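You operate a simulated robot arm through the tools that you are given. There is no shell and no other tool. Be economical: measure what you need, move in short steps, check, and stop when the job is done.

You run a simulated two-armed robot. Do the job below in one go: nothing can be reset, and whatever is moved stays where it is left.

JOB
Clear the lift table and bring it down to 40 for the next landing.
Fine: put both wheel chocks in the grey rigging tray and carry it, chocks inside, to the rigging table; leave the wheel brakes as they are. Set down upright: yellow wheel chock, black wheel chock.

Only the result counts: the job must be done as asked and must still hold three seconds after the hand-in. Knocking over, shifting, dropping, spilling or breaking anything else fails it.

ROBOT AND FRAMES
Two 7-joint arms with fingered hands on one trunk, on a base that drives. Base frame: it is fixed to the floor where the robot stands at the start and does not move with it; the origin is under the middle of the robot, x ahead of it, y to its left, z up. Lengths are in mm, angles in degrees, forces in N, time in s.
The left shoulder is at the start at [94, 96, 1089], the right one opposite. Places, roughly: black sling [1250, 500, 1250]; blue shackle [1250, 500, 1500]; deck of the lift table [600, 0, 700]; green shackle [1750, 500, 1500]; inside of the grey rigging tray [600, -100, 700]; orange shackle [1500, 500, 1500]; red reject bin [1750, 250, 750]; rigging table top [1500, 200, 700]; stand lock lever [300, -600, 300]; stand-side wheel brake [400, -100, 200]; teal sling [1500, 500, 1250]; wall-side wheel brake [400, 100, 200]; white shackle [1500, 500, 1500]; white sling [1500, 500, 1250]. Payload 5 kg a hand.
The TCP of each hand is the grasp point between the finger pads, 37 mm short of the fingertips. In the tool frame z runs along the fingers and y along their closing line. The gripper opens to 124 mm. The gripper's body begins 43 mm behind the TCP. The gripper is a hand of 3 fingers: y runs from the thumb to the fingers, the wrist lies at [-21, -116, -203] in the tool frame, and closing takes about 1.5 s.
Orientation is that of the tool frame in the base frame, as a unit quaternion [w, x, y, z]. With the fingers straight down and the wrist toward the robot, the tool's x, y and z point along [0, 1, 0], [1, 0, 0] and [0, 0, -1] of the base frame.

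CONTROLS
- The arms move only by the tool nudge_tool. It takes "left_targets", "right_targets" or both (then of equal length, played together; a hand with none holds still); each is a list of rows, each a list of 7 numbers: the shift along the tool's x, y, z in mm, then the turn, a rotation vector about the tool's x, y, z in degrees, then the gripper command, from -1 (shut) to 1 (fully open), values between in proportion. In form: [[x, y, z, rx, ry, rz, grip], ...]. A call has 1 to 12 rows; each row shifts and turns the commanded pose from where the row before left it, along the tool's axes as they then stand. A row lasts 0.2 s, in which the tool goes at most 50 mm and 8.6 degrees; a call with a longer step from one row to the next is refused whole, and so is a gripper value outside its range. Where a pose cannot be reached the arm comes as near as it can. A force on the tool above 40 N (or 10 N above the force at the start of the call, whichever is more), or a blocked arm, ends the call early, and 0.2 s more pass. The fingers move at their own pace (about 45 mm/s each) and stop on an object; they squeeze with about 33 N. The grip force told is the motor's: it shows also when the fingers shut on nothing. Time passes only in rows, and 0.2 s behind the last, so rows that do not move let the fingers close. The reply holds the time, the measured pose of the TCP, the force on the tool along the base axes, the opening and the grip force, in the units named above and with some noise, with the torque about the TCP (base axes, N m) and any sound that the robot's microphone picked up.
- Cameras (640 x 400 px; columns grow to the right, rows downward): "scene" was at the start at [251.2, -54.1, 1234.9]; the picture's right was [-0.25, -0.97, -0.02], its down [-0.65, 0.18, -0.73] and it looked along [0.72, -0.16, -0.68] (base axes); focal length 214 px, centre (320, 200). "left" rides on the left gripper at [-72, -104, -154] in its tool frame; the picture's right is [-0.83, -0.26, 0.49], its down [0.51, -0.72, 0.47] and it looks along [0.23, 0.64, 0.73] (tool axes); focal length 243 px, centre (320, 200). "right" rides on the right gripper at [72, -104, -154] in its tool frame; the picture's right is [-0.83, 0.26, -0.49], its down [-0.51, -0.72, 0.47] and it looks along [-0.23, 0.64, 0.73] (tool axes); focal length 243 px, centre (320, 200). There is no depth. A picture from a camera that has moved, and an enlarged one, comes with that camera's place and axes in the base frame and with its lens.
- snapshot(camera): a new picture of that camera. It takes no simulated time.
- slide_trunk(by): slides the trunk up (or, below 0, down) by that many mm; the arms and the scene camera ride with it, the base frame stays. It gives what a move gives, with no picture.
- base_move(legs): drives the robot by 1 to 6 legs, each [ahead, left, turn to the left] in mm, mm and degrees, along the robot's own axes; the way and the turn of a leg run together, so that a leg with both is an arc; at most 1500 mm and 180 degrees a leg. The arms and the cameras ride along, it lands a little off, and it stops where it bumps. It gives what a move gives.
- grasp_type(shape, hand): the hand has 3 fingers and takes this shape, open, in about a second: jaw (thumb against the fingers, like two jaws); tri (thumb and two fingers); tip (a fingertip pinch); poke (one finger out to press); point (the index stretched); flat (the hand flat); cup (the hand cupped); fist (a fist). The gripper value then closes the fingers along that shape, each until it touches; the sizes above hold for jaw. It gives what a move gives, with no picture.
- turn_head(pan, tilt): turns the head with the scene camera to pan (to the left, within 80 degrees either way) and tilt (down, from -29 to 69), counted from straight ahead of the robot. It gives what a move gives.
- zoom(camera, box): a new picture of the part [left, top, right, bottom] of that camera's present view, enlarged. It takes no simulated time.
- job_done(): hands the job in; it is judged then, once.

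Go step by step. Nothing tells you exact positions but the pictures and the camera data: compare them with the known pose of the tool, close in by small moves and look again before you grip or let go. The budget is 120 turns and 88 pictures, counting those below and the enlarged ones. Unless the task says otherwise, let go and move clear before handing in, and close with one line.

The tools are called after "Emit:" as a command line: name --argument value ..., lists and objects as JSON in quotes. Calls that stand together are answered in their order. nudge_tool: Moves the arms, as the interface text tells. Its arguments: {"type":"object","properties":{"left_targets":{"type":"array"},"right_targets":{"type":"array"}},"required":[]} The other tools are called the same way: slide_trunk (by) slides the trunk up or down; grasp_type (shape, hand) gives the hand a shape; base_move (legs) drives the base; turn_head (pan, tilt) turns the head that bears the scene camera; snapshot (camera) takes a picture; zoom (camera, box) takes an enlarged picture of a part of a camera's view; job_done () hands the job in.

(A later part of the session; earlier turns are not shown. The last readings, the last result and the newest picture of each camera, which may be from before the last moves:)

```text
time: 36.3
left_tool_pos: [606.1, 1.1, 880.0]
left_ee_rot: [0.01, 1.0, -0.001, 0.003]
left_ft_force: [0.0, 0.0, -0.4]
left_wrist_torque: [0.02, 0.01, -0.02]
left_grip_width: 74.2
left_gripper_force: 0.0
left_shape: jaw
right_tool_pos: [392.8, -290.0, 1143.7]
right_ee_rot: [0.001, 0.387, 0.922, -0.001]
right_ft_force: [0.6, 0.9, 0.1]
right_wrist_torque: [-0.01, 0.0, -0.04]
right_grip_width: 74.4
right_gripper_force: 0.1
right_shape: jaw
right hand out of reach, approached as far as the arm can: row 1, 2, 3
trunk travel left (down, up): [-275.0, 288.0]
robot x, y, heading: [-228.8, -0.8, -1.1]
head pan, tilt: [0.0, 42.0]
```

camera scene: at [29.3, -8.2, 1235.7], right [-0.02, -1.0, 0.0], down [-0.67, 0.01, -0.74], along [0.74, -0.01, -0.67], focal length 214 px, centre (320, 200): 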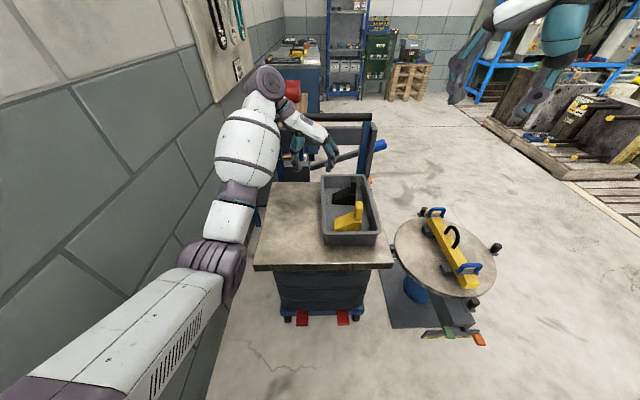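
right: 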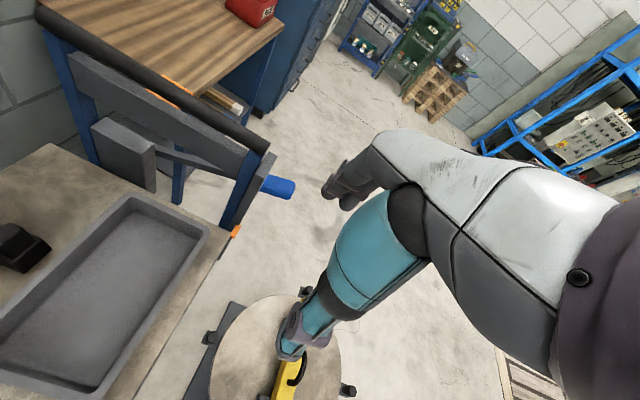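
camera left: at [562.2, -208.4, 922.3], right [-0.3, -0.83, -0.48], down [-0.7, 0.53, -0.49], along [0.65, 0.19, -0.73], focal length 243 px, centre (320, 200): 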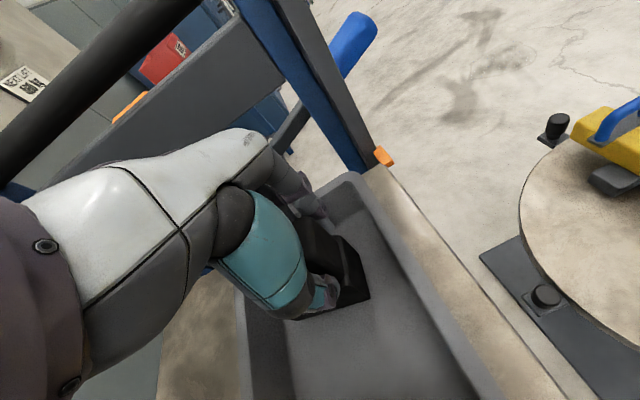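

Emit:
nudge_tool --right_targets '[[0, 0, 0, 0, 0, 8.3, 0.2], [0, 0, 0, 0, 0, 8.3, 0.2], [0, 0, 0, 0, 0, 8.3, 0.2], [0, 0, 0, 0, 0, 8.3, 0.2], [0, 0, 0, 0, 0, 8.3, 0.2], [0, 0, 0, 0, 0, 0, 0.2]]'

```text
time: 37.7
left_tool_pos: [605.7, 1.1, 879.4]
left_ee_rot: [0.01, 1.0, -0.001, 0.003]
left_ft_force: [-0.9, 0.8, 0.2]
left_wrist_torque: [0.01, 0.0, -0.02]
left_grip_width: 74.2
left_gripper_force: 0.0
left_shape: jaw
right_tool_pos: [393.2, -290.6, 1144.5]
right_ee_rot: [0.002, 0.69, 0.724, -0.001]
right_ft_force: [0.7, 0.5, 0.0]
right_wrist_torque: [0.02, -0.02, 0.01]
right_grip_width: 74.6
right_gripper_force: 0.2
right_shape: jaw
trunk travel left (down, up): [-275.0, 288.0]
robot x, y, heading: [-233.5, -7.5, -1.2]
head pan, tilt: [0.0, 42.0]
```

Emit:
nudge_tool --right_targets '[[0, 26, 30, 0, 0, 0, 0.2], [0, 26, 30, 0, 0, 0, 0.2], [0, 26, 30, 0, 0, 0, 0.2], [0, 26, 30, 0, 0, 0, 0.2], [0, 26, 30, 0, 0, 0, 0.2], [0, 26, 30, 0, 0, 0, 0.2], [0, 26, 30, 0, 0, 0, 0.2], [0, 25, 30, 0, 0, 0, 0.2], [0, 0, 0, 0, 0, 0, 0.2]]'

Emit:
nudge_tool --right_targets '[[0, 0, 0, 0, 0, -8.4, 0.2], [0, 0, 0, 0, 0, -8.4, 0.2], [0, 0, 0, 0, 0, -8.4, 0.2], [0, 0, 0, 0, 0, -8.4, 0.2], [0, 0, 0, 0, 0, -8.4, 0.2], [0, 0, 0, 0, 0, -8.4, 0.2], [0, 0, 0, 0, 0, -8.4, 0.2], [0, 0, 0, 0, 0, -8.4, 0.2], [0, 0, 0, 0, 0, -8.4, 0.2], [0, 0, 0, 0, 0, -8.4, 0.2], [0, 0, 0, 0, 0, -3, 0.2], [0, 0, 0, 0, 0, 0, 0.2]]'

Emit:
snapshot --camera "scene"

```text
time: 39.7
left_tool_pos: [605.6, 1.5, 881.4]
left_ee_rot: [0.009, 1.0, -0.001, 0.002]
left_ft_force: [-0.9, -0.2, 0.1]
left_wrist_torque: [-0.01, -0.01, 0.01]
left_grip_width: 74.2
left_gripper_force: 0.0
left_shape: jaw
right_tool_pos: [599.4, -281.6, 904.8]
right_ee_rot: [0.001, 0.689, 0.725, -0.001]
right_ft_force: [-0.2, 0.3, -0.1]
right_wrist_torque: [0.04, -0.05, -0.01]
right_grip_width: 74.7
right_gripper_force: 0.1
right_shape: jaw
trunk travel left (down, up): [-275.0, 288.0]
robot x, y, heading: [-234.5, -5.8, -1.0]
head pan, tilt: [0.0, 42.0]
```

```text
time: 42.3
left_tool_pos: [605.7, 0.5, 880.6]
left_ee_rot: [0.01, 1.0, 0.0, 0.003]
left_ft_force: [-0.1, 0.4, 1.1]
left_wrist_torque: [-0.01, 0.03, -0.01]
left_grip_width: 73.9
left_gripper_force: 0.0
left_shape: jaw
right_tool_pos: [595.5, -282.1, 913.6]
right_ee_rot: [0.014, 0.48, 0.877, -0.007]
right_ft_force: [0.0, -0.2, 0.7]
right_wrist_torque: [0.0, 0.0, 0.01]
right_grip_width: 74.3
right_gripper_force: 0.0
right_shape: jaw
right hand out of reach, approached as far as the arm can: row 4, 5, 6, 7, 8, 9, 10, 11
trunk travel left (down, up): [-275.0, 288.0]
robot x, y, heading: [-232.1, -4.1, -1.4]
head pan, tilt: [0.0, 42.0]
```

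```text
56 pictures are left
camera scene: at [30.3, -7.4, 1235.4], right [-0.02, -1.0, 0.0], down [-0.67, 0.01, -0.74], along [0.74, -0.01, -0.67], focal length 214 px, centre (320, 200)
```

scene: 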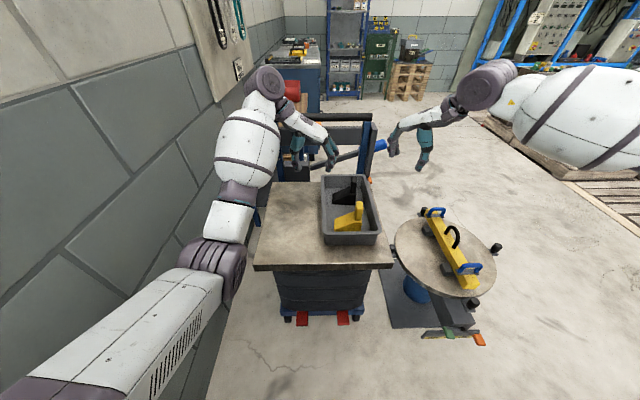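

The right hand cannot turn outward there; I turn it the other way, wrist inward, fingers outside of the tray.

Emit:
nudge_tool --right_targets '[[0, 0, 0, 0, 0, 8.2, 0.2], [0, 0, 0, 0, 0, 8.2, 0.2], [0, 0, 0, 0, 0, 8.2, 0.2], [0, 0, 0, 0, 0, 8.2, 0.2], [0, 0, 0, 0, 0, 8.2, 0.2], [0, 0, 0, 0, 0, 8.2, 0.2], [0, 0, 0, 0, 0, 8.2, 0.2], [0, 0, 0, 0, 0, 8.2, 0.2], [0, 0, 0, 0, 0, 8.2, 0.2], [0, 0, 0, 0, 0, 8.2, 0.2]]'

Emit:
nudge_tool --right_targets '[[0, 0, 0, 0, 0, 8.2, 0.2], [0, 0, 0, 0, 0, 8.2, 0.2], [0, 0, 0, 0, 0, 8.2, 0.2], [0, 0, 0, 0, 0, 8.2, 0.2], [0, 0, 0, 0, 0, 8.2, 0.2], [0, 0, 0, 0, 0, 0, 0.2]]'

Emit:
snapshot --camera "scene"

```text
time: 44.5
left_tool_pos: [606.0, 2.0, 880.9]
left_ee_rot: [0.01, 1.0, -0.001, 0.003]
left_ft_force: [-0.2, 0.7, 0.3]
left_wrist_torque: [-0.02, 0.0, 0.0]
left_grip_width: 74.1
left_gripper_force: 0.0
left_shape: jaw
right_tool_pos: [596.8, -281.6, 913.8]
right_ee_rot: [0.015, 0.939, 0.344, 0.004]
right_ft_force: [0.3, 0.2, -0.1]
right_wrist_torque: [-0.01, -0.03, 0.0]
right_grip_width: 74.7
right_gripper_force: 0.1
right_shape: jaw
trunk travel left (down, up): [-275.0, 288.0]
robot x, y, heading: [-230.8, -1.4, -1.2]
head pan, tilt: [0.0, 42.0]
```

```text
time: 45.9
left_tool_pos: [607.1, 0.7, 879.4]
left_ee_rot: [0.008, 1.0, -0.001, 0.003]
left_ft_force: [0.5, -0.3, 0.1]
left_wrist_torque: [0.0, 0.01, 0.01]
left_grip_width: 74.2
left_gripper_force: 0.0
left_shape: jaw
right_tool_pos: [595.6, -283.2, 912.6]
right_ee_rot: [0.011, 1.0, -0.005, 0.01]
right_ft_force: [-0.1, 0.2, 0.1]
right_wrist_torque: [0.03, 0.05, -0.03]
right_grip_width: 74.6
right_gripper_force: 0.1
right_shape: jaw
trunk travel left (down, up): [-275.0, 288.0]
robot x, y, heading: [-232.3, -3.3, -1.3]
head pan, tilt: [0.0, 42.0]
```

```text
55 pictures are left
camera scene: at [30.2, -7.9, 1235.4], right [-0.02, -1.0, 0.0], down [-0.67, 0.01, -0.74], along [0.74, -0.01, -0.67], focal length 214 px, centre (320, 200)
```

scene: 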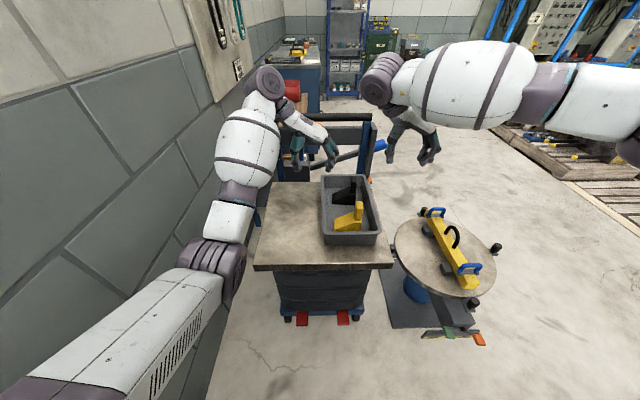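

Emit:
zoom --camera "scene" --box '[280, 150, 400, 260]'

Emit:
zoom --camera "left" --box '[0, 0, 640, 400]'

Emit:
snapshot --camera "right"

```text
3.64 times, centred on (340, 205) of scene
camera zoom: at [30.2, -7.9, 1235.4], right [-0.02, -1.0, 0.0], down [-0.67, 0.01, -0.74], along [0.74, -0.01, -0.67], focal length 780 px, centre (247, 182)
```

zoom: 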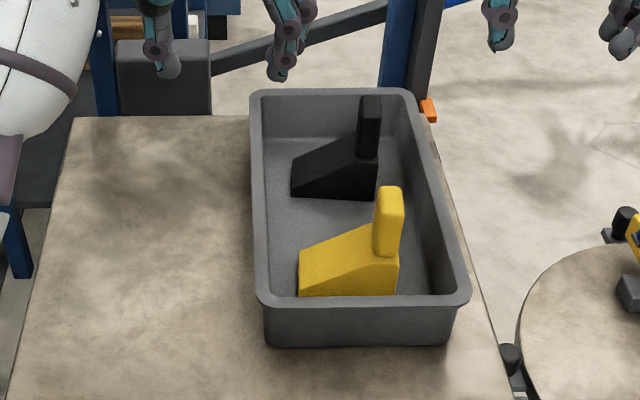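

```text
1.00 times, centred on (320, 200) of left
camera zoom: at [532.3, 108.4, 1031.2], right [-0.83, 0.25, -0.5], down [0.51, 0.71, -0.48], along [0.23, -0.65, -0.72], focal length 243 px, centre (320, 200)
```

zoom: 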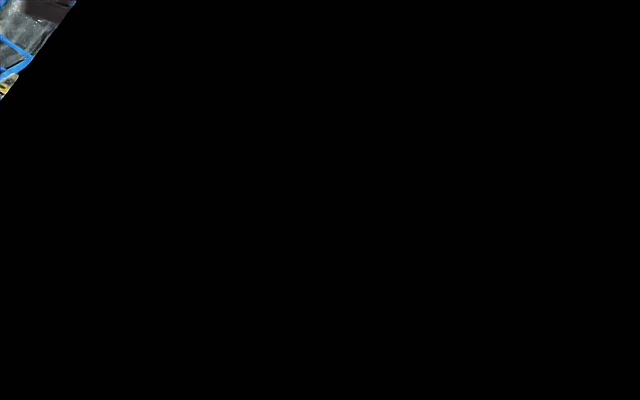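

```text
52 pictures are left
camera right: at [667.3, -174.9, 1065.0], right [-0.84, -0.24, 0.48], down [-0.49, 0.71, -0.5], along [-0.23, -0.66, -0.72], focal length 243 px, centre (320, 200)
```

right: 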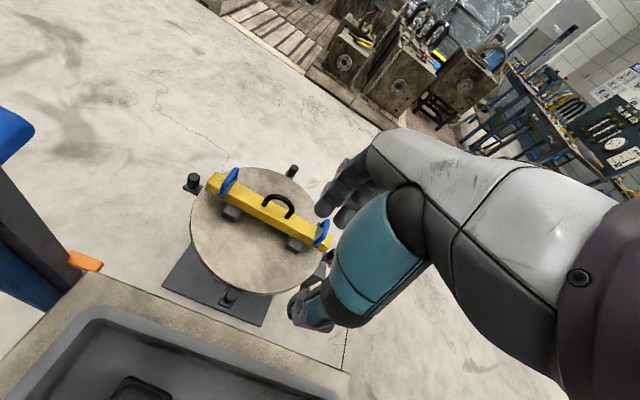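

Both hands face the rims. I bring them over the rims (left y≈−28, right y≈−198, x≈600) with about 50 mm opening, still above the tray.

Emit:
nudge_tool --left_targets '[[-2, 10, 0, 0, 0, 0, -0.2], [-2, 10, 0, 0, 0, 0, -0.2], [-2, 9, 20, 0, 0, 0, -0.2], [0, 0, 30, 0, 0, 0, -0.2], [0, 0, 30, 0, 0, 0, -0.2], [0, 0, 20, 0, 0, 0, -0.2], [0, 0, 0, 0, 0, 0, -0.2]]' --right_targets '[[2, -28, 0, 0, 0, 0, -0.2], [2, -28, 0, 0, 0, 0, -0.2], [0, -28, 20, 0, 0, 0, -0.2], [0, 0, 40, 0, 0, 0, -0.2], [0, 0, 40, 0, 0, 0, -0.2], [0, 0, 35, 0, 0, 0, -0.2], [0, 0, 0, 0, 0, 0, -0.2]]'

Emit:
zoom --camera "scene" --box '[280, 130, 400, 250]'

Emit:
snapshot --camera "right"

```text
time: 47.5
left_tool_pos: [599.3, -29.7, 781.2]
left_ee_rot: [0.009, 1.0, -0.002, 0.003]
left_ft_force: [-0.3, 0.3, 0.1]
left_wrist_torque: [-0.01, 0.0, 0.02]
left_grip_width: 50.2
left_gripper_force: 0.0
left_shape: jaw
right_tool_pos: [603.0, -202.5, 775.6]
right_ee_rot: [0.012, 1.0, -0.005, 0.009]
right_ft_force: [0.3, 0.5, 0.1]
right_wrist_torque: [0.02, -0.02, -0.01]
right_grip_width: 50.2
right_gripper_force: 0.0
right_shape: jaw
trunk travel left (down, up): [-275.0, 288.0]
robot x, y, heading: [-230.4, -7.3, -1.2]
head pan, tilt: [0.0, 42.0]
```

```text
3.33 times, centred on (340, 190) of scene
camera zoom: at [29.4, -7.4, 1235.7], right [-0.02, -1.0, 0.0], down [-0.67, 0.01, -0.74], along [0.74, -0.01, -0.67], focal length 715 px, centre (253, 233)
```

zoom: 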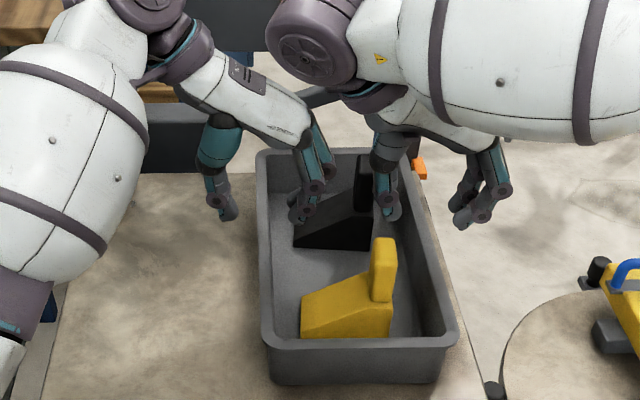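

```text
50 pictures are left
camera right: at [674.3, -94.0, 928.4], right [-0.84, -0.24, 0.48], down [-0.49, 0.71, -0.5], along [-0.22, -0.66, -0.72], focal length 243 px, centre (320, 200)
```

right: 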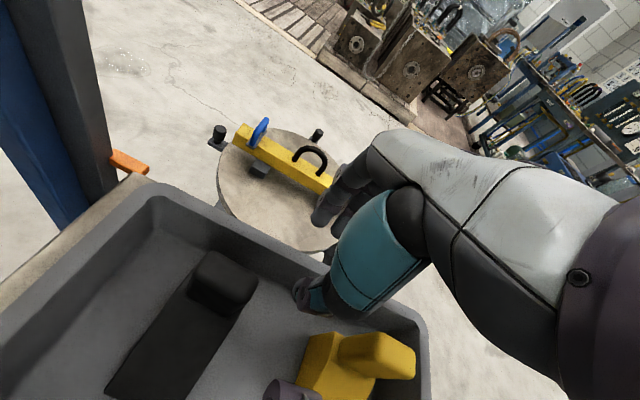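

Emit:
nudge_tool --left_targets '[[0, 2, 20, 0, 0, 0, -0.2], [0, 0, 20, 0, 0, 0, -0.2], [0, 0, 15, 0, 0, 0, -0.2], [0, 0, 10, 0, 0, 0, -0.2], [0, 0, 0, 0, 0, 0, -0.2]]' --right_targets '[[0, -3, 20, 0, 0, 0, -0.2], [0, 0, 20, 0, 0, 0, -0.2], [0, 0, 12, 0, 0, 0, -0.2], [0, 0, 8, 0, 0, 0, -0.2], [0, 0, 0, 0, 0, 0, -0.2]]'

Emit:
zoom --camera "scene" --box '[280, 130, 400, 250]'

```text
time: 48.7
left_tool_pos: [600.2, -33.7, 715.0]
left_ee_rot: [0.01, 1.0, 0.0, 0.003]
left_ft_force: [-0.1, 0.2, 0.1]
left_wrist_torque: [0.01, -0.03, 0.03]
left_grip_width: 50.0
left_gripper_force: 0.1
left_shape: jaw
right_tool_pos: [603.3, -199.3, 716.2]
right_ee_rot: [0.013, 1.0, -0.005, 0.01]
right_ft_force: [-0.2, 0.2, 0.1]
right_wrist_torque: [-0.02, 0.0, -0.03]
right_grip_width: 50.4
right_gripper_force: 0.1
right_shape: jaw
trunk travel left (down, up): [-275.0, 288.0]
robot x, y, heading: [-232.2, -5.8, -1.1]
head pan, tilt: [0.0, 42.0]
```

```text
3.33 times, centred on (340, 190) of scene
camera zoom: at [30.0, -7.4, 1235.5], right [-0.02, -1.0, 0.0], down [-0.67, 0.01, -0.74], along [0.74, -0.01, -0.67], focal length 715 px, centre (253, 233)
```

zoom: 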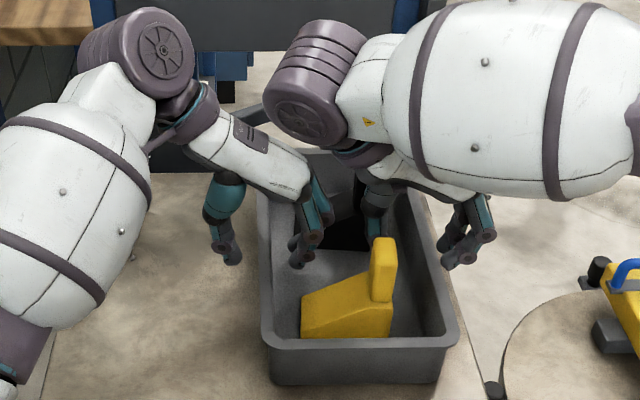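

Both hands straddle the rims without contact. Now close both.

Emit:
nudge_tool --left_targets '[[0, 0, 0, 0, 0, 0, -1], [0, 0, 0, 0, 0, 0, -1], [0, 0, 0, 0, 0, 0, -1], [0, 0, 0, 0, 0, 0, -1], [0, 0, 0, 0, 0, 0, -1], [0, 0, 0, 0, 0, 0, -1]]' --right_targets '[[0, 0, 0, 0, 0, 0, -1], [0, 0, 0, 0, 0, 0, -1], [0, 0, 0, 0, 0, 0, -1], [0, 0, 0, 0, 0, 0, -1], [0, 0, 0, 0, 0, 0, -1], [0, 0, 0, 0, 0, 0, -1]]'

Emit:
zoom --camera "scene" --box '[280, 130, 400, 250]'

Emit:
snapshot --camera "right"

```text
time: 50.1
left_tool_pos: [600.7, -32.2, 715.3]
left_ee_rot: [0.01, 1.0, 0.0, 0.002]
left_ft_force: [-1.2, -1.3, 0.0]
left_wrist_torque: [-0.1, 0.0, -0.04]
left_grip_width: 0.5
left_gripper_force: 33.0
left_shape: jaw
right_tool_pos: [603.7, -199.9, 715.2]
right_ee_rot: [0.013, 1.0, -0.004, 0.009]
right_ft_force: [-0.8, 0.4, -0.5]
right_wrist_torque: [0.03, 0.01, 0.03]
right_grip_width: 0.2
right_gripper_force: 33.4
right_shape: jaw
trunk travel left (down, up): [-275.0, 288.0]
robot x, y, heading: [-229.9, -2.7, -1.2]
head pan, tilt: [0.0, 42.0]
```

```text
3.33 times, centred on (340, 190) of scene
camera zoom: at [30.5, -7.5, 1235.4], right [-0.02, -1.0, 0.0], down [-0.67, 0.01, -0.74], along [0.74, -0.01, -0.67], focal length 715 px, centre (253, 233)
```

zoom: 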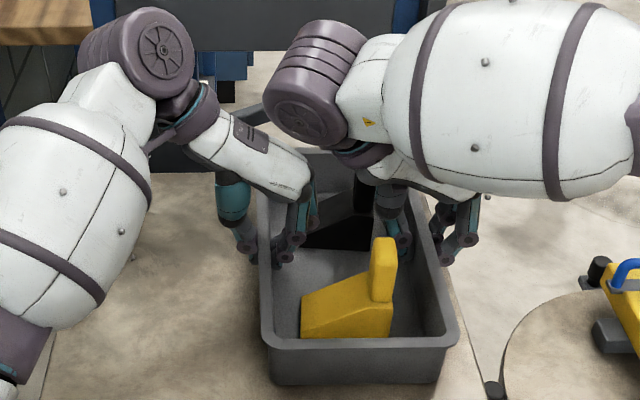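

```text
47 pictures are left
camera right: at [675.5, -91.8, 867.7], right [-0.84, -0.24, 0.48], down [-0.49, 0.71, -0.5], along [-0.22, -0.66, -0.72], focal length 243 px, centre (320, 200)
```

right: 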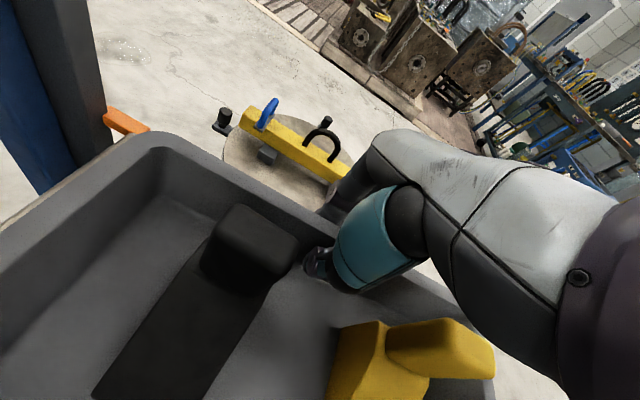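

The fingers seem to pinch the thin walls. I lift a few mm to test.

Emit:
nudge_tool --left_targets '[[0, 0, -3, 0, 0, 0, -1], [0, 0, -5, 0, 0, 0, -1], [0, 0, -7, 0, 0, 0, -1], [0, 0, 0, 0, 0, 0, -1]]' --right_targets '[[0, 0, -3, 0, 0, 0, -1], [0, 0, -5, 0, 0, 0, -1], [0, 0, -7, 0, 0, 0, -1], [0, 0, 0, 0, 0, 0, -1]]'

Emit:
zoom --camera "scene" --box '[280, 130, 400, 250]'

```text
time: 51.1
left_tool_pos: [601.1, -33.0, 729.8]
left_ee_rot: [0.01, 1.0, -0.001, 0.003]
left_ft_force: [0.0, -1.7, -4.7]
left_wrist_torque: [-0.07, -0.04, -0.03]
left_grip_width: 0.3
left_gripper_force: 33.2
left_shape: jaw
right_tool_pos: [604.5, -200.6, 729.7]
right_ee_rot: [0.012, 1.0, -0.005, 0.008]
right_ft_force: [-0.1, 1.3, -4.5]
right_wrist_torque: [0.03, 0.0, -0.01]
right_grip_width: 0.4
right_gripper_force: 32.6
right_shape: jaw
trunk travel left (down, up): [-275.0, 288.0]
robot x, y, heading: [-234.1, -3.6, -1.1]
head pan, tilt: [0.0, 42.0]
```

```text
3.33 times, centred on (340, 190) of scene
camera zoom: at [31.4, -7.5, 1235.1], right [-0.02, -1.0, 0.0], down [-0.67, 0.01, -0.74], along [0.74, -0.01, -0.67], focal length 715 px, centre (253, 233)
```

zoom: 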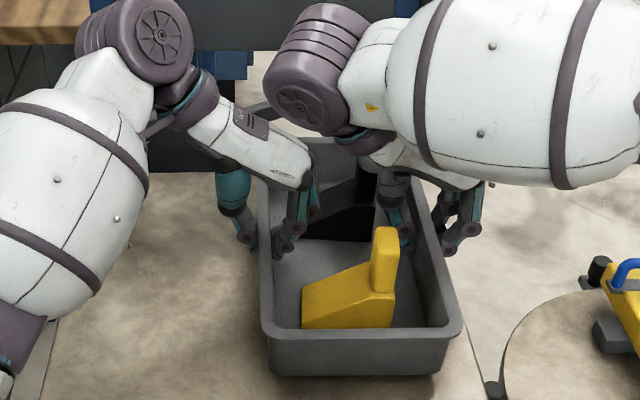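

The tray is held (about 4.5 N per hand). I raise it with the trunk and back off.

Emit:
slide_trunk --by 190

Emit:
base_move --legs '[[-350, 0, 0]]'

Emit:
snapshot --camera "scene"

```text
time: 53.2
left_tool_pos: [602.1, -32.0, 917.8]
left_ee_rot: [0.009, 1.0, 0.001, 0.001]
left_ft_force: [-0.2, -0.4, -3.8]
left_wrist_torque: [-0.07, -0.01, 0.0]
left_grip_width: 0.3
left_gripper_force: 32.7
left_shape: jaw
right_tool_pos: [604.6, -200.4, 918.1]
right_ee_rot: [0.013, 1.0, -0.005, 0.007]
right_ft_force: [-0.3, 1.3, -5.6]
right_wrist_torque: [0.02, 0.01, 0.0]
right_grip_width: 0.3
right_gripper_force: 33.4
right_shape: jaw
trunk travel left (down, up): [-465.0, 98.0]
robot x, y, heading: [-231.3, -3.9, -0.9]
head pan, tilt: [0.0, 42.0]
```

```text
time: 54.6
left_tool_pos: [502.4, -29.8, 895.4]
left_ee_rot: [0.009, 1.0, 0.0, -0.013]
left_ft_force: [-0.1, 0.0, -3.0]
left_wrist_torque: [-0.04, -0.07, -0.02]
left_grip_width: 0.3
left_gripper_force: 33.1
left_shape: jaw
right_tool_pos: [504.8, -195.7, 897.6]
right_ee_rot: [0.014, 1.0, -0.004, -0.006]
right_ft_force: [0.4, 1.2, -4.6]
right_wrist_torque: [-0.04, -0.04, -0.03]
right_grip_width: 0.4
right_gripper_force: 33.4
right_shape: jaw
trunk travel left (down, up): [-465.0, 98.0]
robot x, y, heading: [-348.2, -5.7, -0.8]
head pan, tilt: [0.0, 42.0]
stopped in leg 1: the robot was blocked; the commanded pose is now the measured one
```

```text
45 pictures are left
camera scene: at [-109.9, -3.7, 1431.9], right [-0.02, -1.0, 0.0], down [-0.69, 0.01, -0.73], along [0.73, -0.01, -0.69], focal length 214 px, centre (320, 200)
```

scene: 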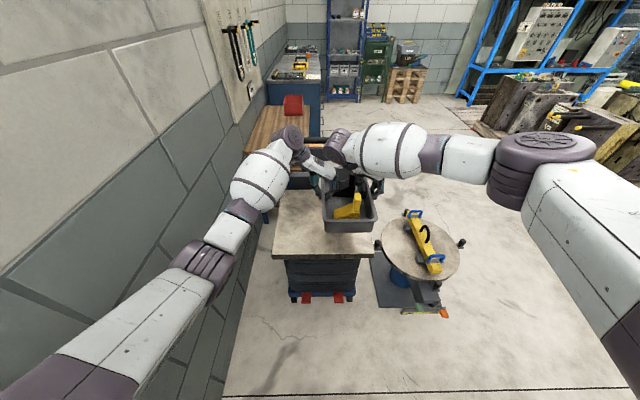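

Blocked behind, but there is enough room to strafe. I raise the trunk a bit more and strafe right high over the stand.

Emit:
slide_trunk --by 80

Emit:
base_move --legs '[[20, -350, 0]]'

Emit:
snapshot --camera "scene"

```text
time: 55.8
left_tool_pos: [477.9, -30.4, 991.9]
left_ee_rot: [0.008, 1.0, 0.0, -0.002]
left_ft_force: [-0.9, -1.5, -4.6]
left_wrist_torque: [-0.09, -0.03, 0.0]
left_grip_width: 0.2
left_gripper_force: 32.6
left_shape: jaw
right_tool_pos: [479.0, -197.3, 993.5]
right_ee_rot: [0.013, 1.0, -0.004, 0.004]
right_ft_force: [0.5, 0.6, -6.0]
right_wrist_torque: [0.02, -0.06, -0.05]
right_grip_width: 0.4
right_gripper_force: 33.3
right_shape: jaw
trunk travel left (down, up): [-545.0, 18.0]
robot x, y, heading: [-353.1, -3.7, -0.9]
head pan, tilt: [0.0, 42.0]
```

```text
time: 57.0
left_tool_pos: [484.4, -50.2, 994.1]
left_ee_rot: [0.008, 1.0, -0.002, -0.001]
left_ft_force: [-0.6, -0.6, -3.6]
left_wrist_torque: [-0.05, 0.0, -0.03]
left_grip_width: 0.7
left_gripper_force: 32.7
left_shape: jaw
right_tool_pos: [486.1, -217.9, 992.8]
right_ee_rot: [0.013, 1.0, -0.006, 0.005]
right_ft_force: [0.0, 0.9, -5.5]
right_wrist_torque: [0.02, -0.06, -0.04]
right_grip_width: 0.8
right_gripper_force: 33.1
right_shape: jaw
trunk travel left (down, up): [-545.0, 18.0]
robot x, y, heading: [-347.9, -21.6, -1.3]
head pan, tilt: [0.0, 42.0]
stopped in leg 1: the robot was blocked; the commanded pose is now the measured one
```

```text
44 pictures are left
camera scene: at [-207.2, -20.1, 1536.0], right [-0.02, -1.0, 0.0], down [-0.67, 0.01, -0.74], along [0.74, -0.02, -0.67], focal length 214 px, centre (320, 200)
```

scene: 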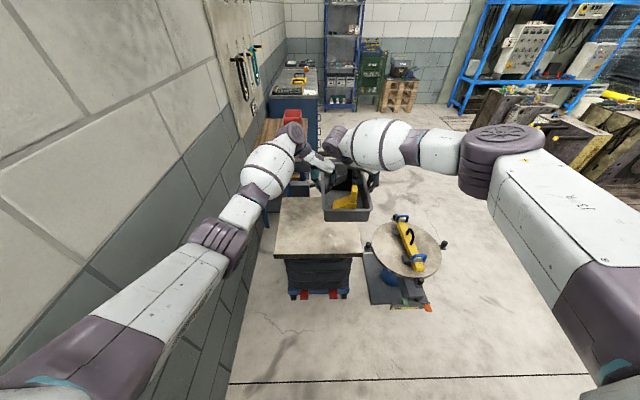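

Blocked on the right after 20 mm; I look to the side.

Emit:
turn_head --pan -80 --tilt 45

Emit:
snapshot --camera "scene"

Emit:
turn_head --pan 80 --tilt 45

Emit:
snapshot --camera "scene"

```text
time: 58.6
left_tool_pos: [485.5, -50.7, 995.1]
left_ee_rot: [0.008, 1.0, -0.003, -0.001]
left_ft_force: [0.1, -1.3, -4.0]
left_wrist_torque: [-0.05, -0.01, -0.02]
left_grip_width: 0.2
left_gripper_force: 32.9
left_shape: jaw
right_tool_pos: [487.0, -216.8, 994.8]
right_ee_rot: [0.013, 1.0, -0.006, 0.006]
right_ft_force: [0.3, -0.4, -4.9]
right_wrist_torque: [0.0, -0.03, -0.03]
right_grip_width: 0.3
right_gripper_force: 33.2
right_shape: jaw
trunk travel left (down, up): [-545.0, 18.0]
robot x, y, heading: [-344.6, -17.9, -1.0]
head pan, tilt: [-80.0, 45.0]
```

```text
43 pictures are left
camera scene: at [-279.2, -98.3, 1531.9], right [-0.99, -0.15, 0.0], down [-0.11, 0.7, -0.71], along [0.11, -0.7, -0.71], focal length 214 px, centre (320, 200)
```

scene: 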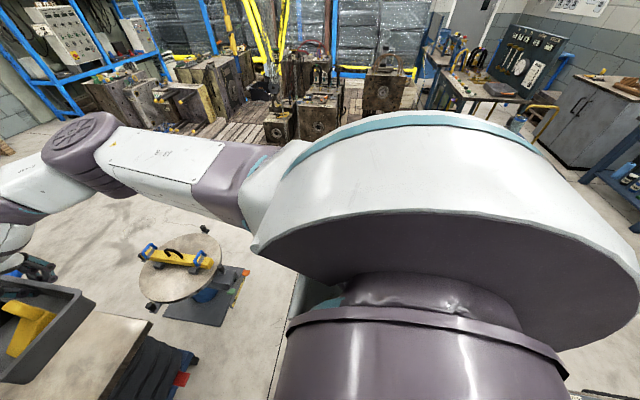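

```text
time: 61.0
left_tool_pos: [484.3, -50.1, 995.1]
left_ee_rot: [0.009, 1.0, -0.003, 0.0]
left_ft_force: [-0.9, -0.9, -3.5]
left_wrist_torque: [-0.03, -0.07, -0.06]
left_grip_width: 0.5
left_gripper_force: 32.6
left_shape: jaw
right_tool_pos: [486.9, -217.0, 994.8]
right_ee_rot: [0.013, 1.0, -0.005, 0.005]
right_ft_force: [0.3, 0.0, -4.7]
right_wrist_torque: [0.02, -0.06, -0.02]
right_grip_width: 0.1
right_gripper_force: 33.0
right_shape: jaw
trunk travel left (down, up): [-545.0, 18.0]
robot x, y, heading: [-346.7, -19.7, -1.4]
head pan, tilt: [80.0, 45.0]
```

```text
42 pictures are left
camera scene: at [-275.6, 61.9, 1531.9], right [0.98, -0.2, 0.0], down [-0.14, -0.69, -0.71], along [0.14, 0.69, -0.71], focal length 214 px, centre (320, 200)
```

scene: 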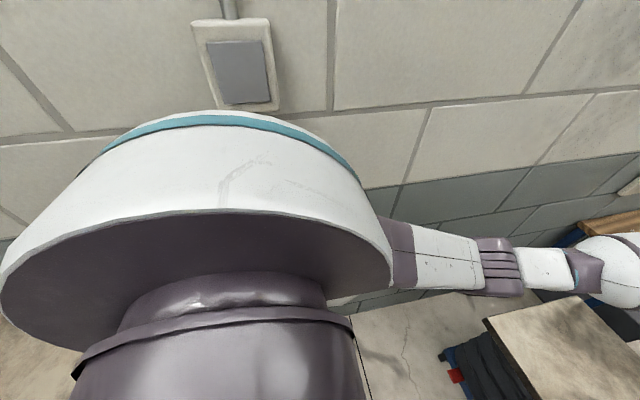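

Likely the base still touches whatever is behind it. I go forward 90 first, then strafe.

Emit:
turn_head --pan 0 --tilt 42

Emit:
base_move --legs '[[90, 0, 0], [0, -300, 0]]'

```text
time: 62.5
left_tool_pos: [484.6, -49.5, 994.8]
left_ee_rot: [0.008, 1.0, -0.002, -0.001]
left_ft_force: [-0.6, -0.2, -4.2]
left_wrist_torque: [-0.08, -0.03, -0.05]
left_grip_width: 0.5
left_gripper_force: 33.4
left_shape: jaw
right_tool_pos: [486.7, -217.3, 994.3]
right_ee_rot: [0.013, 1.0, -0.005, 0.006]
right_ft_force: [0.6, 0.3, -4.5]
right_wrist_torque: [-0.02, -0.03, -0.03]
right_grip_width: 0.3
right_gripper_force: 32.5
right_shape: jaw
trunk travel left (down, up): [-545.0, 18.0]
robot x, y, heading: [-348.6, -17.5, -1.4]
head pan, tilt: [0.0, 42.0]
```

```text
time: 65.3
left_tool_pos: [568.0, -351.8, 995.4]
left_ee_rot: [0.009, 1.0, -0.002, 0.0]
left_ft_force: [-0.5, -0.7, -4.2]
left_wrist_torque: [-0.07, -0.02, -0.03]
left_grip_width: 0.4
left_gripper_force: 33.0
left_shape: jaw
right_tool_pos: [569.0, -519.5, 995.5]
right_ee_rot: [0.014, 1.0, -0.006, 0.006]
right_ft_force: [0.4, 0.8, -5.2]
right_wrist_torque: [-0.04, -0.02, 0.01]
right_grip_width: 0.0
right_gripper_force: 33.0
right_shape: jaw
trunk travel left (down, up): [-545.0, 18.0]
robot x, y, heading: [-264.6, -320.1, -1.3]
head pan, tilt: [0.0, 42.0]
```

Emit:
base_move --legs '[[0, -900, 1]]'

Emit:
snapshot --camera "scene"

```text
time: 70.0
left_tool_pos: [555.5, -1225.9, 994.8]
left_ee_rot: [0.008, 1.0, 0.007, -0.001]
left_ft_force: [-0.1, -0.8, -3.0]
left_wrist_torque: [-0.05, 0.0, -0.02]
left_grip_width: 0.6
left_gripper_force: 33.1
left_shape: jaw
right_tool_pos: [560.8, -1392.9, 996.1]
right_ee_rot: [0.013, 1.0, 0.004, 0.006]
right_ft_force: [0.7, 1.1, -4.7]
right_wrist_torque: [-0.03, -0.03, 0.0]
right_grip_width: 0.3
right_gripper_force: 33.1
right_shape: jaw
trunk travel left (down, up): [-545.0, 18.0]
robot x, y, heading: [-278.6, -1209.3, -0.4]
head pan, tilt: [0.0, 42.0]
```

```text
41 pictures are left
camera scene: at [-137.9, -1208.0, 1536.2], right [0.0, -1.0, 0.0], down [-0.67, 0.0, -0.74], along [0.74, 0.0, -0.67], focal length 214 px, centre (320, 200)
```

scene: 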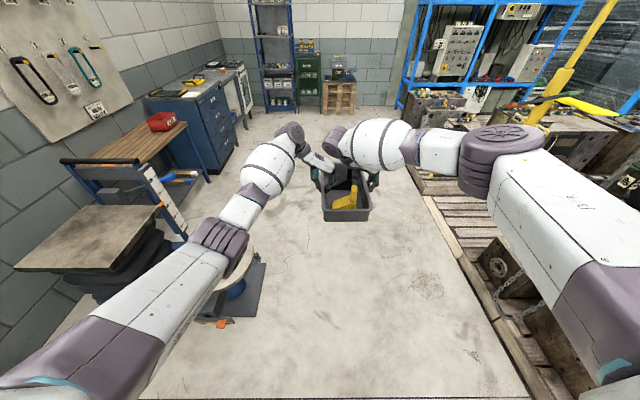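

The way ahead is clear. Forward about 1630, then look.

Emit:
base_move --legs '[[1000, 0, 0], [630, 0, 0]]'

Emit:
turn_head --pan 60 --tilt 35

Emit:
snapshot --camera "scene"

```text
time: 78.3
left_tool_pos: [2176.1, -1242.0, 995.5]
left_ee_rot: [0.007, 1.0, 0.005, 0.0]
left_ft_force: [-0.8, -0.1, -4.3]
left_wrist_torque: [-0.04, -0.03, -0.05]
left_grip_width: 0.3
left_gripper_force: 33.0
left_shape: jaw
right_tool_pos: [2180.1, -1408.6, 995.6]
right_ee_rot: [0.013, 1.0, 0.002, 0.007]
right_ft_force: [0.1, -0.1, -5.0]
right_wrist_torque: [-0.03, -0.08, -0.05]
right_grip_width: 0.3
right_gripper_force: 32.7
right_shape: jaw
trunk travel left (down, up): [-545.0, 18.0]
robot x, y, heading: [1348.4, -1226.5, -0.6]
head pan, tilt: [0.0, 42.0]
```

```text
time: 79.6
left_tool_pos: [2177.4, -1241.0, 994.4]
left_ee_rot: [0.008, 1.0, 0.006, -0.001]
left_ft_force: [-0.5, -0.5, -3.9]
left_wrist_torque: [-0.01, -0.02, 0.0]
left_grip_width: 0.6
left_gripper_force: 32.6
left_shape: jaw
right_tool_pos: [2180.9, -1408.0, 994.6]
right_ee_rot: [0.013, 1.0, 0.002, 0.007]
right_ft_force: [0.7, 0.8, -5.1]
right_wrist_torque: [0.0, -0.03, -0.03]
right_grip_width: 0.1
right_gripper_force: 33.2
right_shape: jaw
trunk travel left (down, up): [-545.0, 18.0]
robot x, y, heading: [1346.8, -1221.9, -0.5]
head pan, tilt: [60.0, 35.0]
```

```text
40 pictures are left
camera scene: at [1444.8, -1145.7, 1546.7], right [0.86, -0.51, 0.0], down [-0.29, -0.49, -0.82], along [0.42, 0.71, -0.57], focal length 214 px, centre (320, 200)
```

scene: 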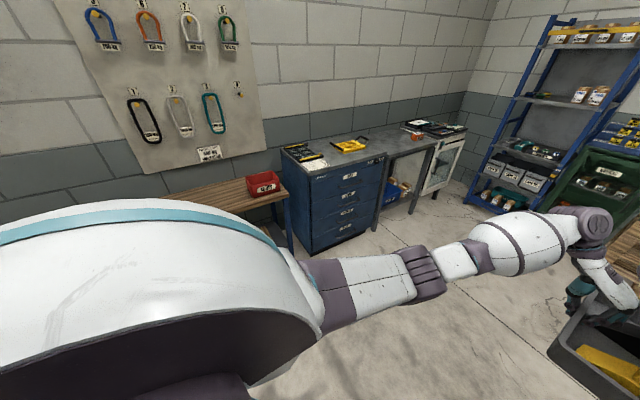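

Emit:
base_move --legs '[[0, 0, 90.5]]'

Emit:
turn_head --pan 0 --tilt 40

Emit:
snapshot --camera "scene"

```text
time: 83.8
left_tool_pos: [1365.8, -390.8, 995.4]
left_ee_rot: [0.006, 0.704, 0.71, 0.005]
left_ft_force: [0.9, -0.3, -4.8]
left_wrist_torque: [0.01, -0.02, -0.04]
left_grip_width: 0.1
left_gripper_force: 32.9
left_shape: jaw
right_tool_pos: [1531.3, -387.4, 996.7]
right_ee_rot: [0.005, 0.706, 0.708, 0.014]
right_ft_force: [-0.5, 1.5, -4.3]
right_wrist_torque: [0.02, -0.01, -0.03]
right_grip_width: 0.3
right_gripper_force: 32.5
right_shape: jaw
trunk travel left (down, up): [-545.0, 18.0]
robot x, y, heading: [1346.6, -1226.0, 89.7]
head pan, tilt: [60.0, 35.0]
```

```text
time: 85.1
left_tool_pos: [1365.7, -392.2, 994.6]
left_ee_rot: [0.006, 0.704, 0.71, 0.005]
left_ft_force: [0.8, -0.3, -3.8]
left_wrist_torque: [0.02, 0.02, -0.05]
left_grip_width: 0.1
left_gripper_force: 33.2
left_shape: jaw
right_tool_pos: [1531.1, -387.7, 993.5]
right_ee_rot: [0.005, 0.706, 0.708, 0.013]
right_ft_force: [-0.4, 0.0, -5.0]
right_wrist_torque: [0.04, -0.01, 0.01]
right_grip_width: 0.4
right_gripper_force: 33.5
right_shape: jaw
trunk travel left (down, up): [-545.0, 18.0]
robot x, y, heading: [1343.5, -1224.7, 89.6]
head pan, tilt: [0.0, 40.0]
```

```text
39 pictures are left
camera scene: at [1347.3, -1081.7, 1539.1], right [1.0, -0.01, 0.0], down [-0.01, -0.64, -0.77], along [0.01, 0.77, -0.64], focal length 214 px, centre (320, 200)
```

scene: 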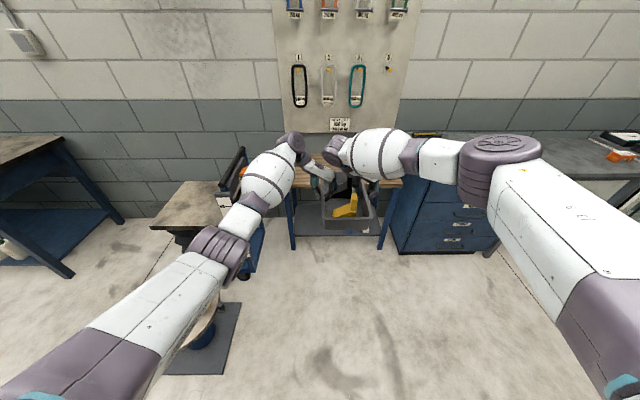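

Facing the rigging table. I drive 350 nearer, lower the trunk below the hanging slings, and look.

Emit:
base_move --legs '[[330, 0, 0]]'

Emit:
slide_trunk --by -150

Emit:
snapshot --camera "scene"

```text
time: 87.3
left_tool_pos: [1370.5, -66.0, 997.3]
left_ee_rot: [0.006, 0.705, 0.71, 0.005]
left_ft_force: [0.9, -0.6, -3.4]
left_wrist_torque: [0.04, -0.03, -0.01]
left_grip_width: 0.6
left_gripper_force: 32.9
left_shape: jaw
right_tool_pos: [1537.0, -62.7, 997.5]
right_ee_rot: [0.004, 0.707, 0.707, 0.014]
right_ft_force: [-0.9, 0.2, -4.2]
right_wrist_torque: [0.03, -0.01, 0.0]
right_grip_width: 0.2
right_gripper_force: 33.1
right_shape: jaw
trunk travel left (down, up): [-545.0, 18.0]
robot x, y, heading: [1348.5, -896.7, 89.2]
head pan, tilt: [0.0, 40.0]
```

```text
time: 89.0
left_tool_pos: [1370.4, -64.8, 846.5]
left_ee_rot: [0.006, 0.705, 0.709, 0.005]
left_ft_force: [0.5, -0.4, -3.3]
left_wrist_torque: [0.03, 0.0, 0.0]
left_grip_width: 0.3
left_gripper_force: 32.7
left_shape: jaw
right_tool_pos: [1536.7, -61.9, 846.2]
right_ee_rot: [0.005, 0.708, 0.706, 0.014]
right_ft_force: [-1.6, 0.7, -4.6]
right_wrist_torque: [0.04, 0.01, 0.01]
right_grip_width: 0.3
right_gripper_force: 32.7
right_shape: jaw
trunk travel left (down, up): [-395.0, 168.0]
robot x, y, heading: [1351.8, -897.5, 89.5]
head pan, tilt: [0.0, 40.0]
```

```text
38 pictures are left
camera scene: at [1351.9, -660.2, 1360.1], right [1.0, -0.01, 0.0], down [-0.01, -0.64, -0.77], along [0.01, 0.77, -0.64], focal length 214 px, centre (320, 200)
```

scene: 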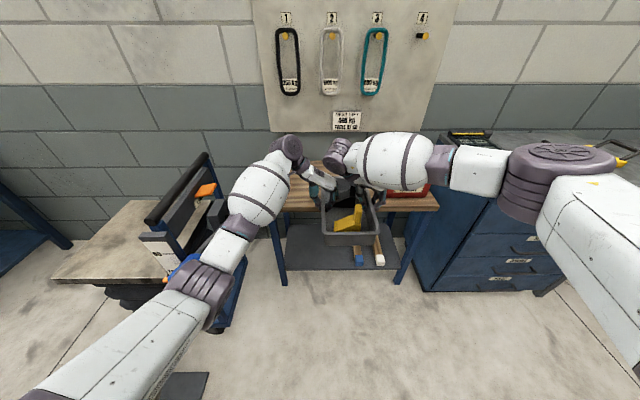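

The table top is free left of the red bin. I go ahead 305 so that the tray hangs over the table top, then check.

Emit:
base_move --legs '[[305, 0, 0]]'

Emit:
snapshot --camera "scene"

Emit:
snapshot --camera "right"

```text
time: 91.1
left_tool_pos: [1372.1, 239.4, 846.1]
left_ee_rot: [0.007, 0.704, 0.71, 0.005]
left_ft_force: [0.8, -1.2, -3.0]
left_wrist_torque: [0.04, -0.06, -0.03]
left_grip_width: 0.4
left_gripper_force: 32.7
left_shape: jaw
right_tool_pos: [1538.7, 242.8, 846.1]
right_ee_rot: [0.006, 0.706, 0.708, 0.013]
right_ft_force: [-0.5, 0.0, -3.9]
right_wrist_torque: [0.01, -0.03, -0.03]
right_grip_width: 0.5
right_gripper_force: 32.9
right_shape: jaw
trunk travel left (down, up): [-395.0, 168.0]
robot x, y, heading: [1352.2, -591.1, 89.9]
head pan, tilt: [0.0, 40.0]
```

```text
37 pictures are left
camera scene: at [1354.5, -356.3, 1360.2], right [1.0, -0.01, 0.0], down [-0.01, -0.64, -0.77], along [0.01, 0.77, -0.64], focal length 214 px, centre (320, 200)
```

scene: 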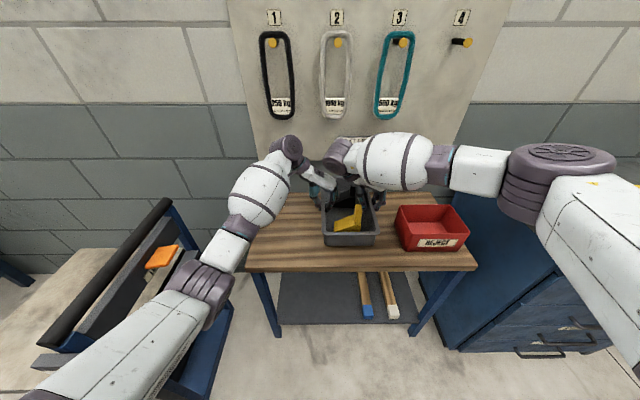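

```text
36 pictures are left
camera right: at [1431.1, 314.1, 997.5], right [0.25, -0.84, 0.49], down [-0.71, -0.5, -0.5], along [0.66, -0.22, -0.72], focal length 243 px, centre (320, 200)
```

right: 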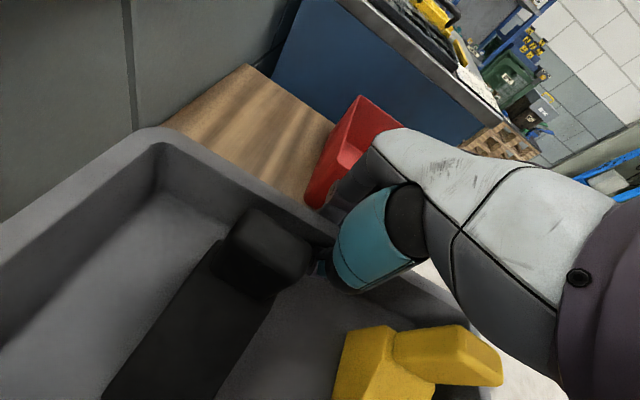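

Tray hangs over the table top, well left of the red bin. I lower with both hands gently.

Emit:
nudge_tool --left_targets '[[0, 0, 12, 0, 0, 0, -1], [0, 0, 12, 0, 0, 0, -1], [0, 0, 12, 0, 0, 0, -1], [0, 0, 12, 0, 0, 0, -1], [0, 0, 8, 0, 0, 0, -1], [0, 0, 0, 0, 0, 0, -1]]' --right_targets '[[0, 0, 12, 0, 0, 0, -1], [0, 0, 12, 0, 0, 0, -1], [0, 0, 12, 0, 0, 0, -1], [0, 0, 12, 0, 0, 0, -1], [0, 0, 8, 0, 0, 0, -1], [0, 0, 0, 0, 0, 0, -1]]'

Emit:
zoom --camera "scene" --box '[230, 150, 490, 300]'

```text
time: 92.5
left_tool_pos: [1372.7, 239.5, 789.7]
left_ee_rot: [0.007, 0.703, 0.711, 0.005]
left_ft_force: [4.1, 0.7, -3.9]
left_wrist_torque: [0.05, -0.15, 0.02]
left_grip_width: 0.0
left_gripper_force: 33.1
left_shape: jaw
right_tool_pos: [1540.2, 244.8, 787.7]
right_ee_rot: [0.005, 0.706, 0.708, 0.014]
right_ft_force: [-4.5, -0.6, -5.5]
right_wrist_torque: [0.09, 0.09, -0.04]
right_grip_width: 0.2
right_gripper_force: 33.1
right_shape: jaw
trunk travel left (down, up): [-395.0, 168.0]
robot x, y, heading: [1347.7, -588.9, 89.5]
head pan, tilt: [0.0, 40.0]
```

```text
2.46 times, centred on (360, 225) of scene
camera zoom: at [1354.5, -355.6, 1360.0], right [1.0, -0.01, 0.0], down [-0.01, -0.64, -0.77], along [0.01, 0.77, -0.64], focal length 528 px, centre (222, 138)
```

zoom: 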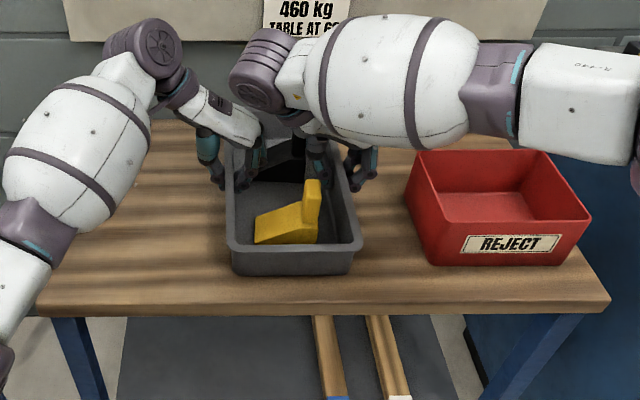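

Emit:
nudge_tool --left_targets '[[0, 0, 6, 0, 0, 0, -1], [0, 0, 5, 0, 0, 0, -1], [0, 0, 4, 0, 0, 0, -1], [0, 0, 3, 0, 0, 0, -1], [0, 0, 2, 0, 0, 0, -1], [0, 0, 0, 0, 0, 0, -1]]' --right_targets '[[0, 0, 6, 0, 0, 0, -1], [0, 0, 5, 0, 0, 0, -1], [0, 0, 4, 0, 0, 0, -1], [0, 0, 3, 0, 0, 0, -1], [0, 0, 2, 0, 0, 0, -1], [0, 0, 0, 0, 0, 0, -1]]'

```text
time: 93.6
left_tool_pos: [1372.7, 239.5, 782.4]
left_ee_rot: [0.002, 0.703, 0.711, 0.013]
left_ft_force: [-2.3, -0.3, 19.0]
left_wrist_torque: [-0.07, 0.01, 0.02]
left_grip_width: 1.1
left_gripper_force: 32.7
left_shape: jaw
right_tool_pos: [1538.1, 244.2, 782.1]
right_ee_rot: [0.001, 0.707, 0.707, 0.019]
right_ft_force: [-0.3, -8.2, 26.0]
right_wrist_torque: [-0.21, -0.05, -0.02]
right_grip_width: 1.5
right_gripper_force: 33.0
right_shape: jaw
trunk travel left (down, up): [-395.0, 168.0]
robot x, y, heading: [1351.9, -591.3, 89.7]
head pan, tilt: [0.0, 40.0]
stopped in row 5 (right hand): the force on the tool passed its limit (the readings are from after the stop); the commanded pose is now the measured one
```

Contact: table top at about 719. I check that the tray sits flat, then release.

Emit:
zoom --camera "scene" --box '[280, 170, 400, 270]'

Emit:
nudge_tool --left_targets '[[0, 0, -1, 0, 0, 0, -1], [0, 0, 0, 0, 0, 0, -0.2], [0, 0, 0, 0, 0, 0, -0.2], [0, 0, 0, 0, 0, 0, -0.2], [0, 0, 0, 0, 0, 0, -0.2]]' --right_targets '[[0, 0, -1, 0, 0, 0, -1], [0, 0, 0, 0, 0, 0, -0.2], [0, 0, 0, 0, 0, 0, -0.2], [0, 0, 0, 0, 0, 0, -0.2], [0, 0, 0, 0, 0, 0, -0.2]]'

Emit:
zoom --camera "scene" --box '[280, 170, 400, 270]'

```text
4.00 times, centred on (340, 220) of scene
camera zoom: at [1353.3, -362.5, 1361.2], right [1.0, -0.01, 0.0], down [-0.01, -0.64, -0.77], along [0.01, 0.77, -0.64], focal length 858 px, centre (240, 120)
```

zoom: 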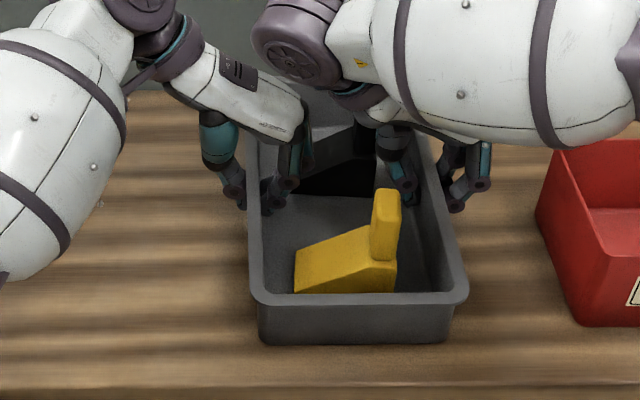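

```text
time: 94.8
left_tool_pos: [1373.4, 242.3, 776.0]
left_ee_rot: [0.005, 0.703, 0.711, 0.009]
left_ft_force: [1.6, 0.1, -0.2]
left_wrist_torque: [0.01, 0.01, -0.02]
left_grip_width: 48.9
left_gripper_force: 0.1
left_shape: jaw
right_tool_pos: [1541.4, 247.5, 776.0]
right_ee_rot: [0.002, 0.706, 0.708, 0.016]
right_ft_force: [0.0, -0.5, -0.6]
right_wrist_torque: [-0.04, -0.01, 0.01]
right_grip_width: 49.0
right_gripper_force: 0.1
right_shape: jaw
trunk travel left (down, up): [-395.0, 168.0]
robot x, y, heading: [1352.7, -587.6, 89.4]
head pan, tilt: [0.0, 40.0]
```

```text
4.00 times, centred on (340, 220) of scene
camera zoom: at [1354.5, -355.1, 1359.9], right [1.0, -0.01, 0.0], down [-0.01, -0.64, -0.77], along [0.01, 0.77, -0.64], focal length 858 px, centre (240, 120)
```

zoom: 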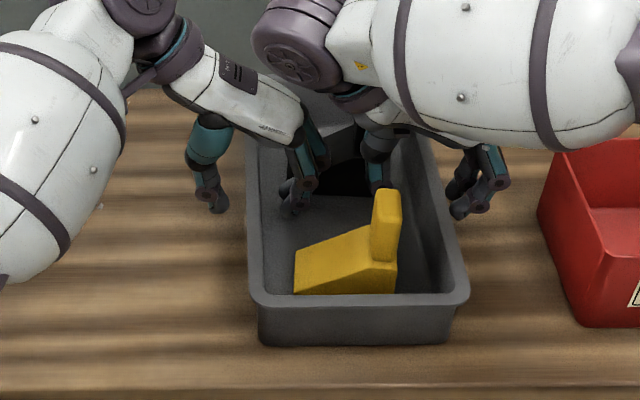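

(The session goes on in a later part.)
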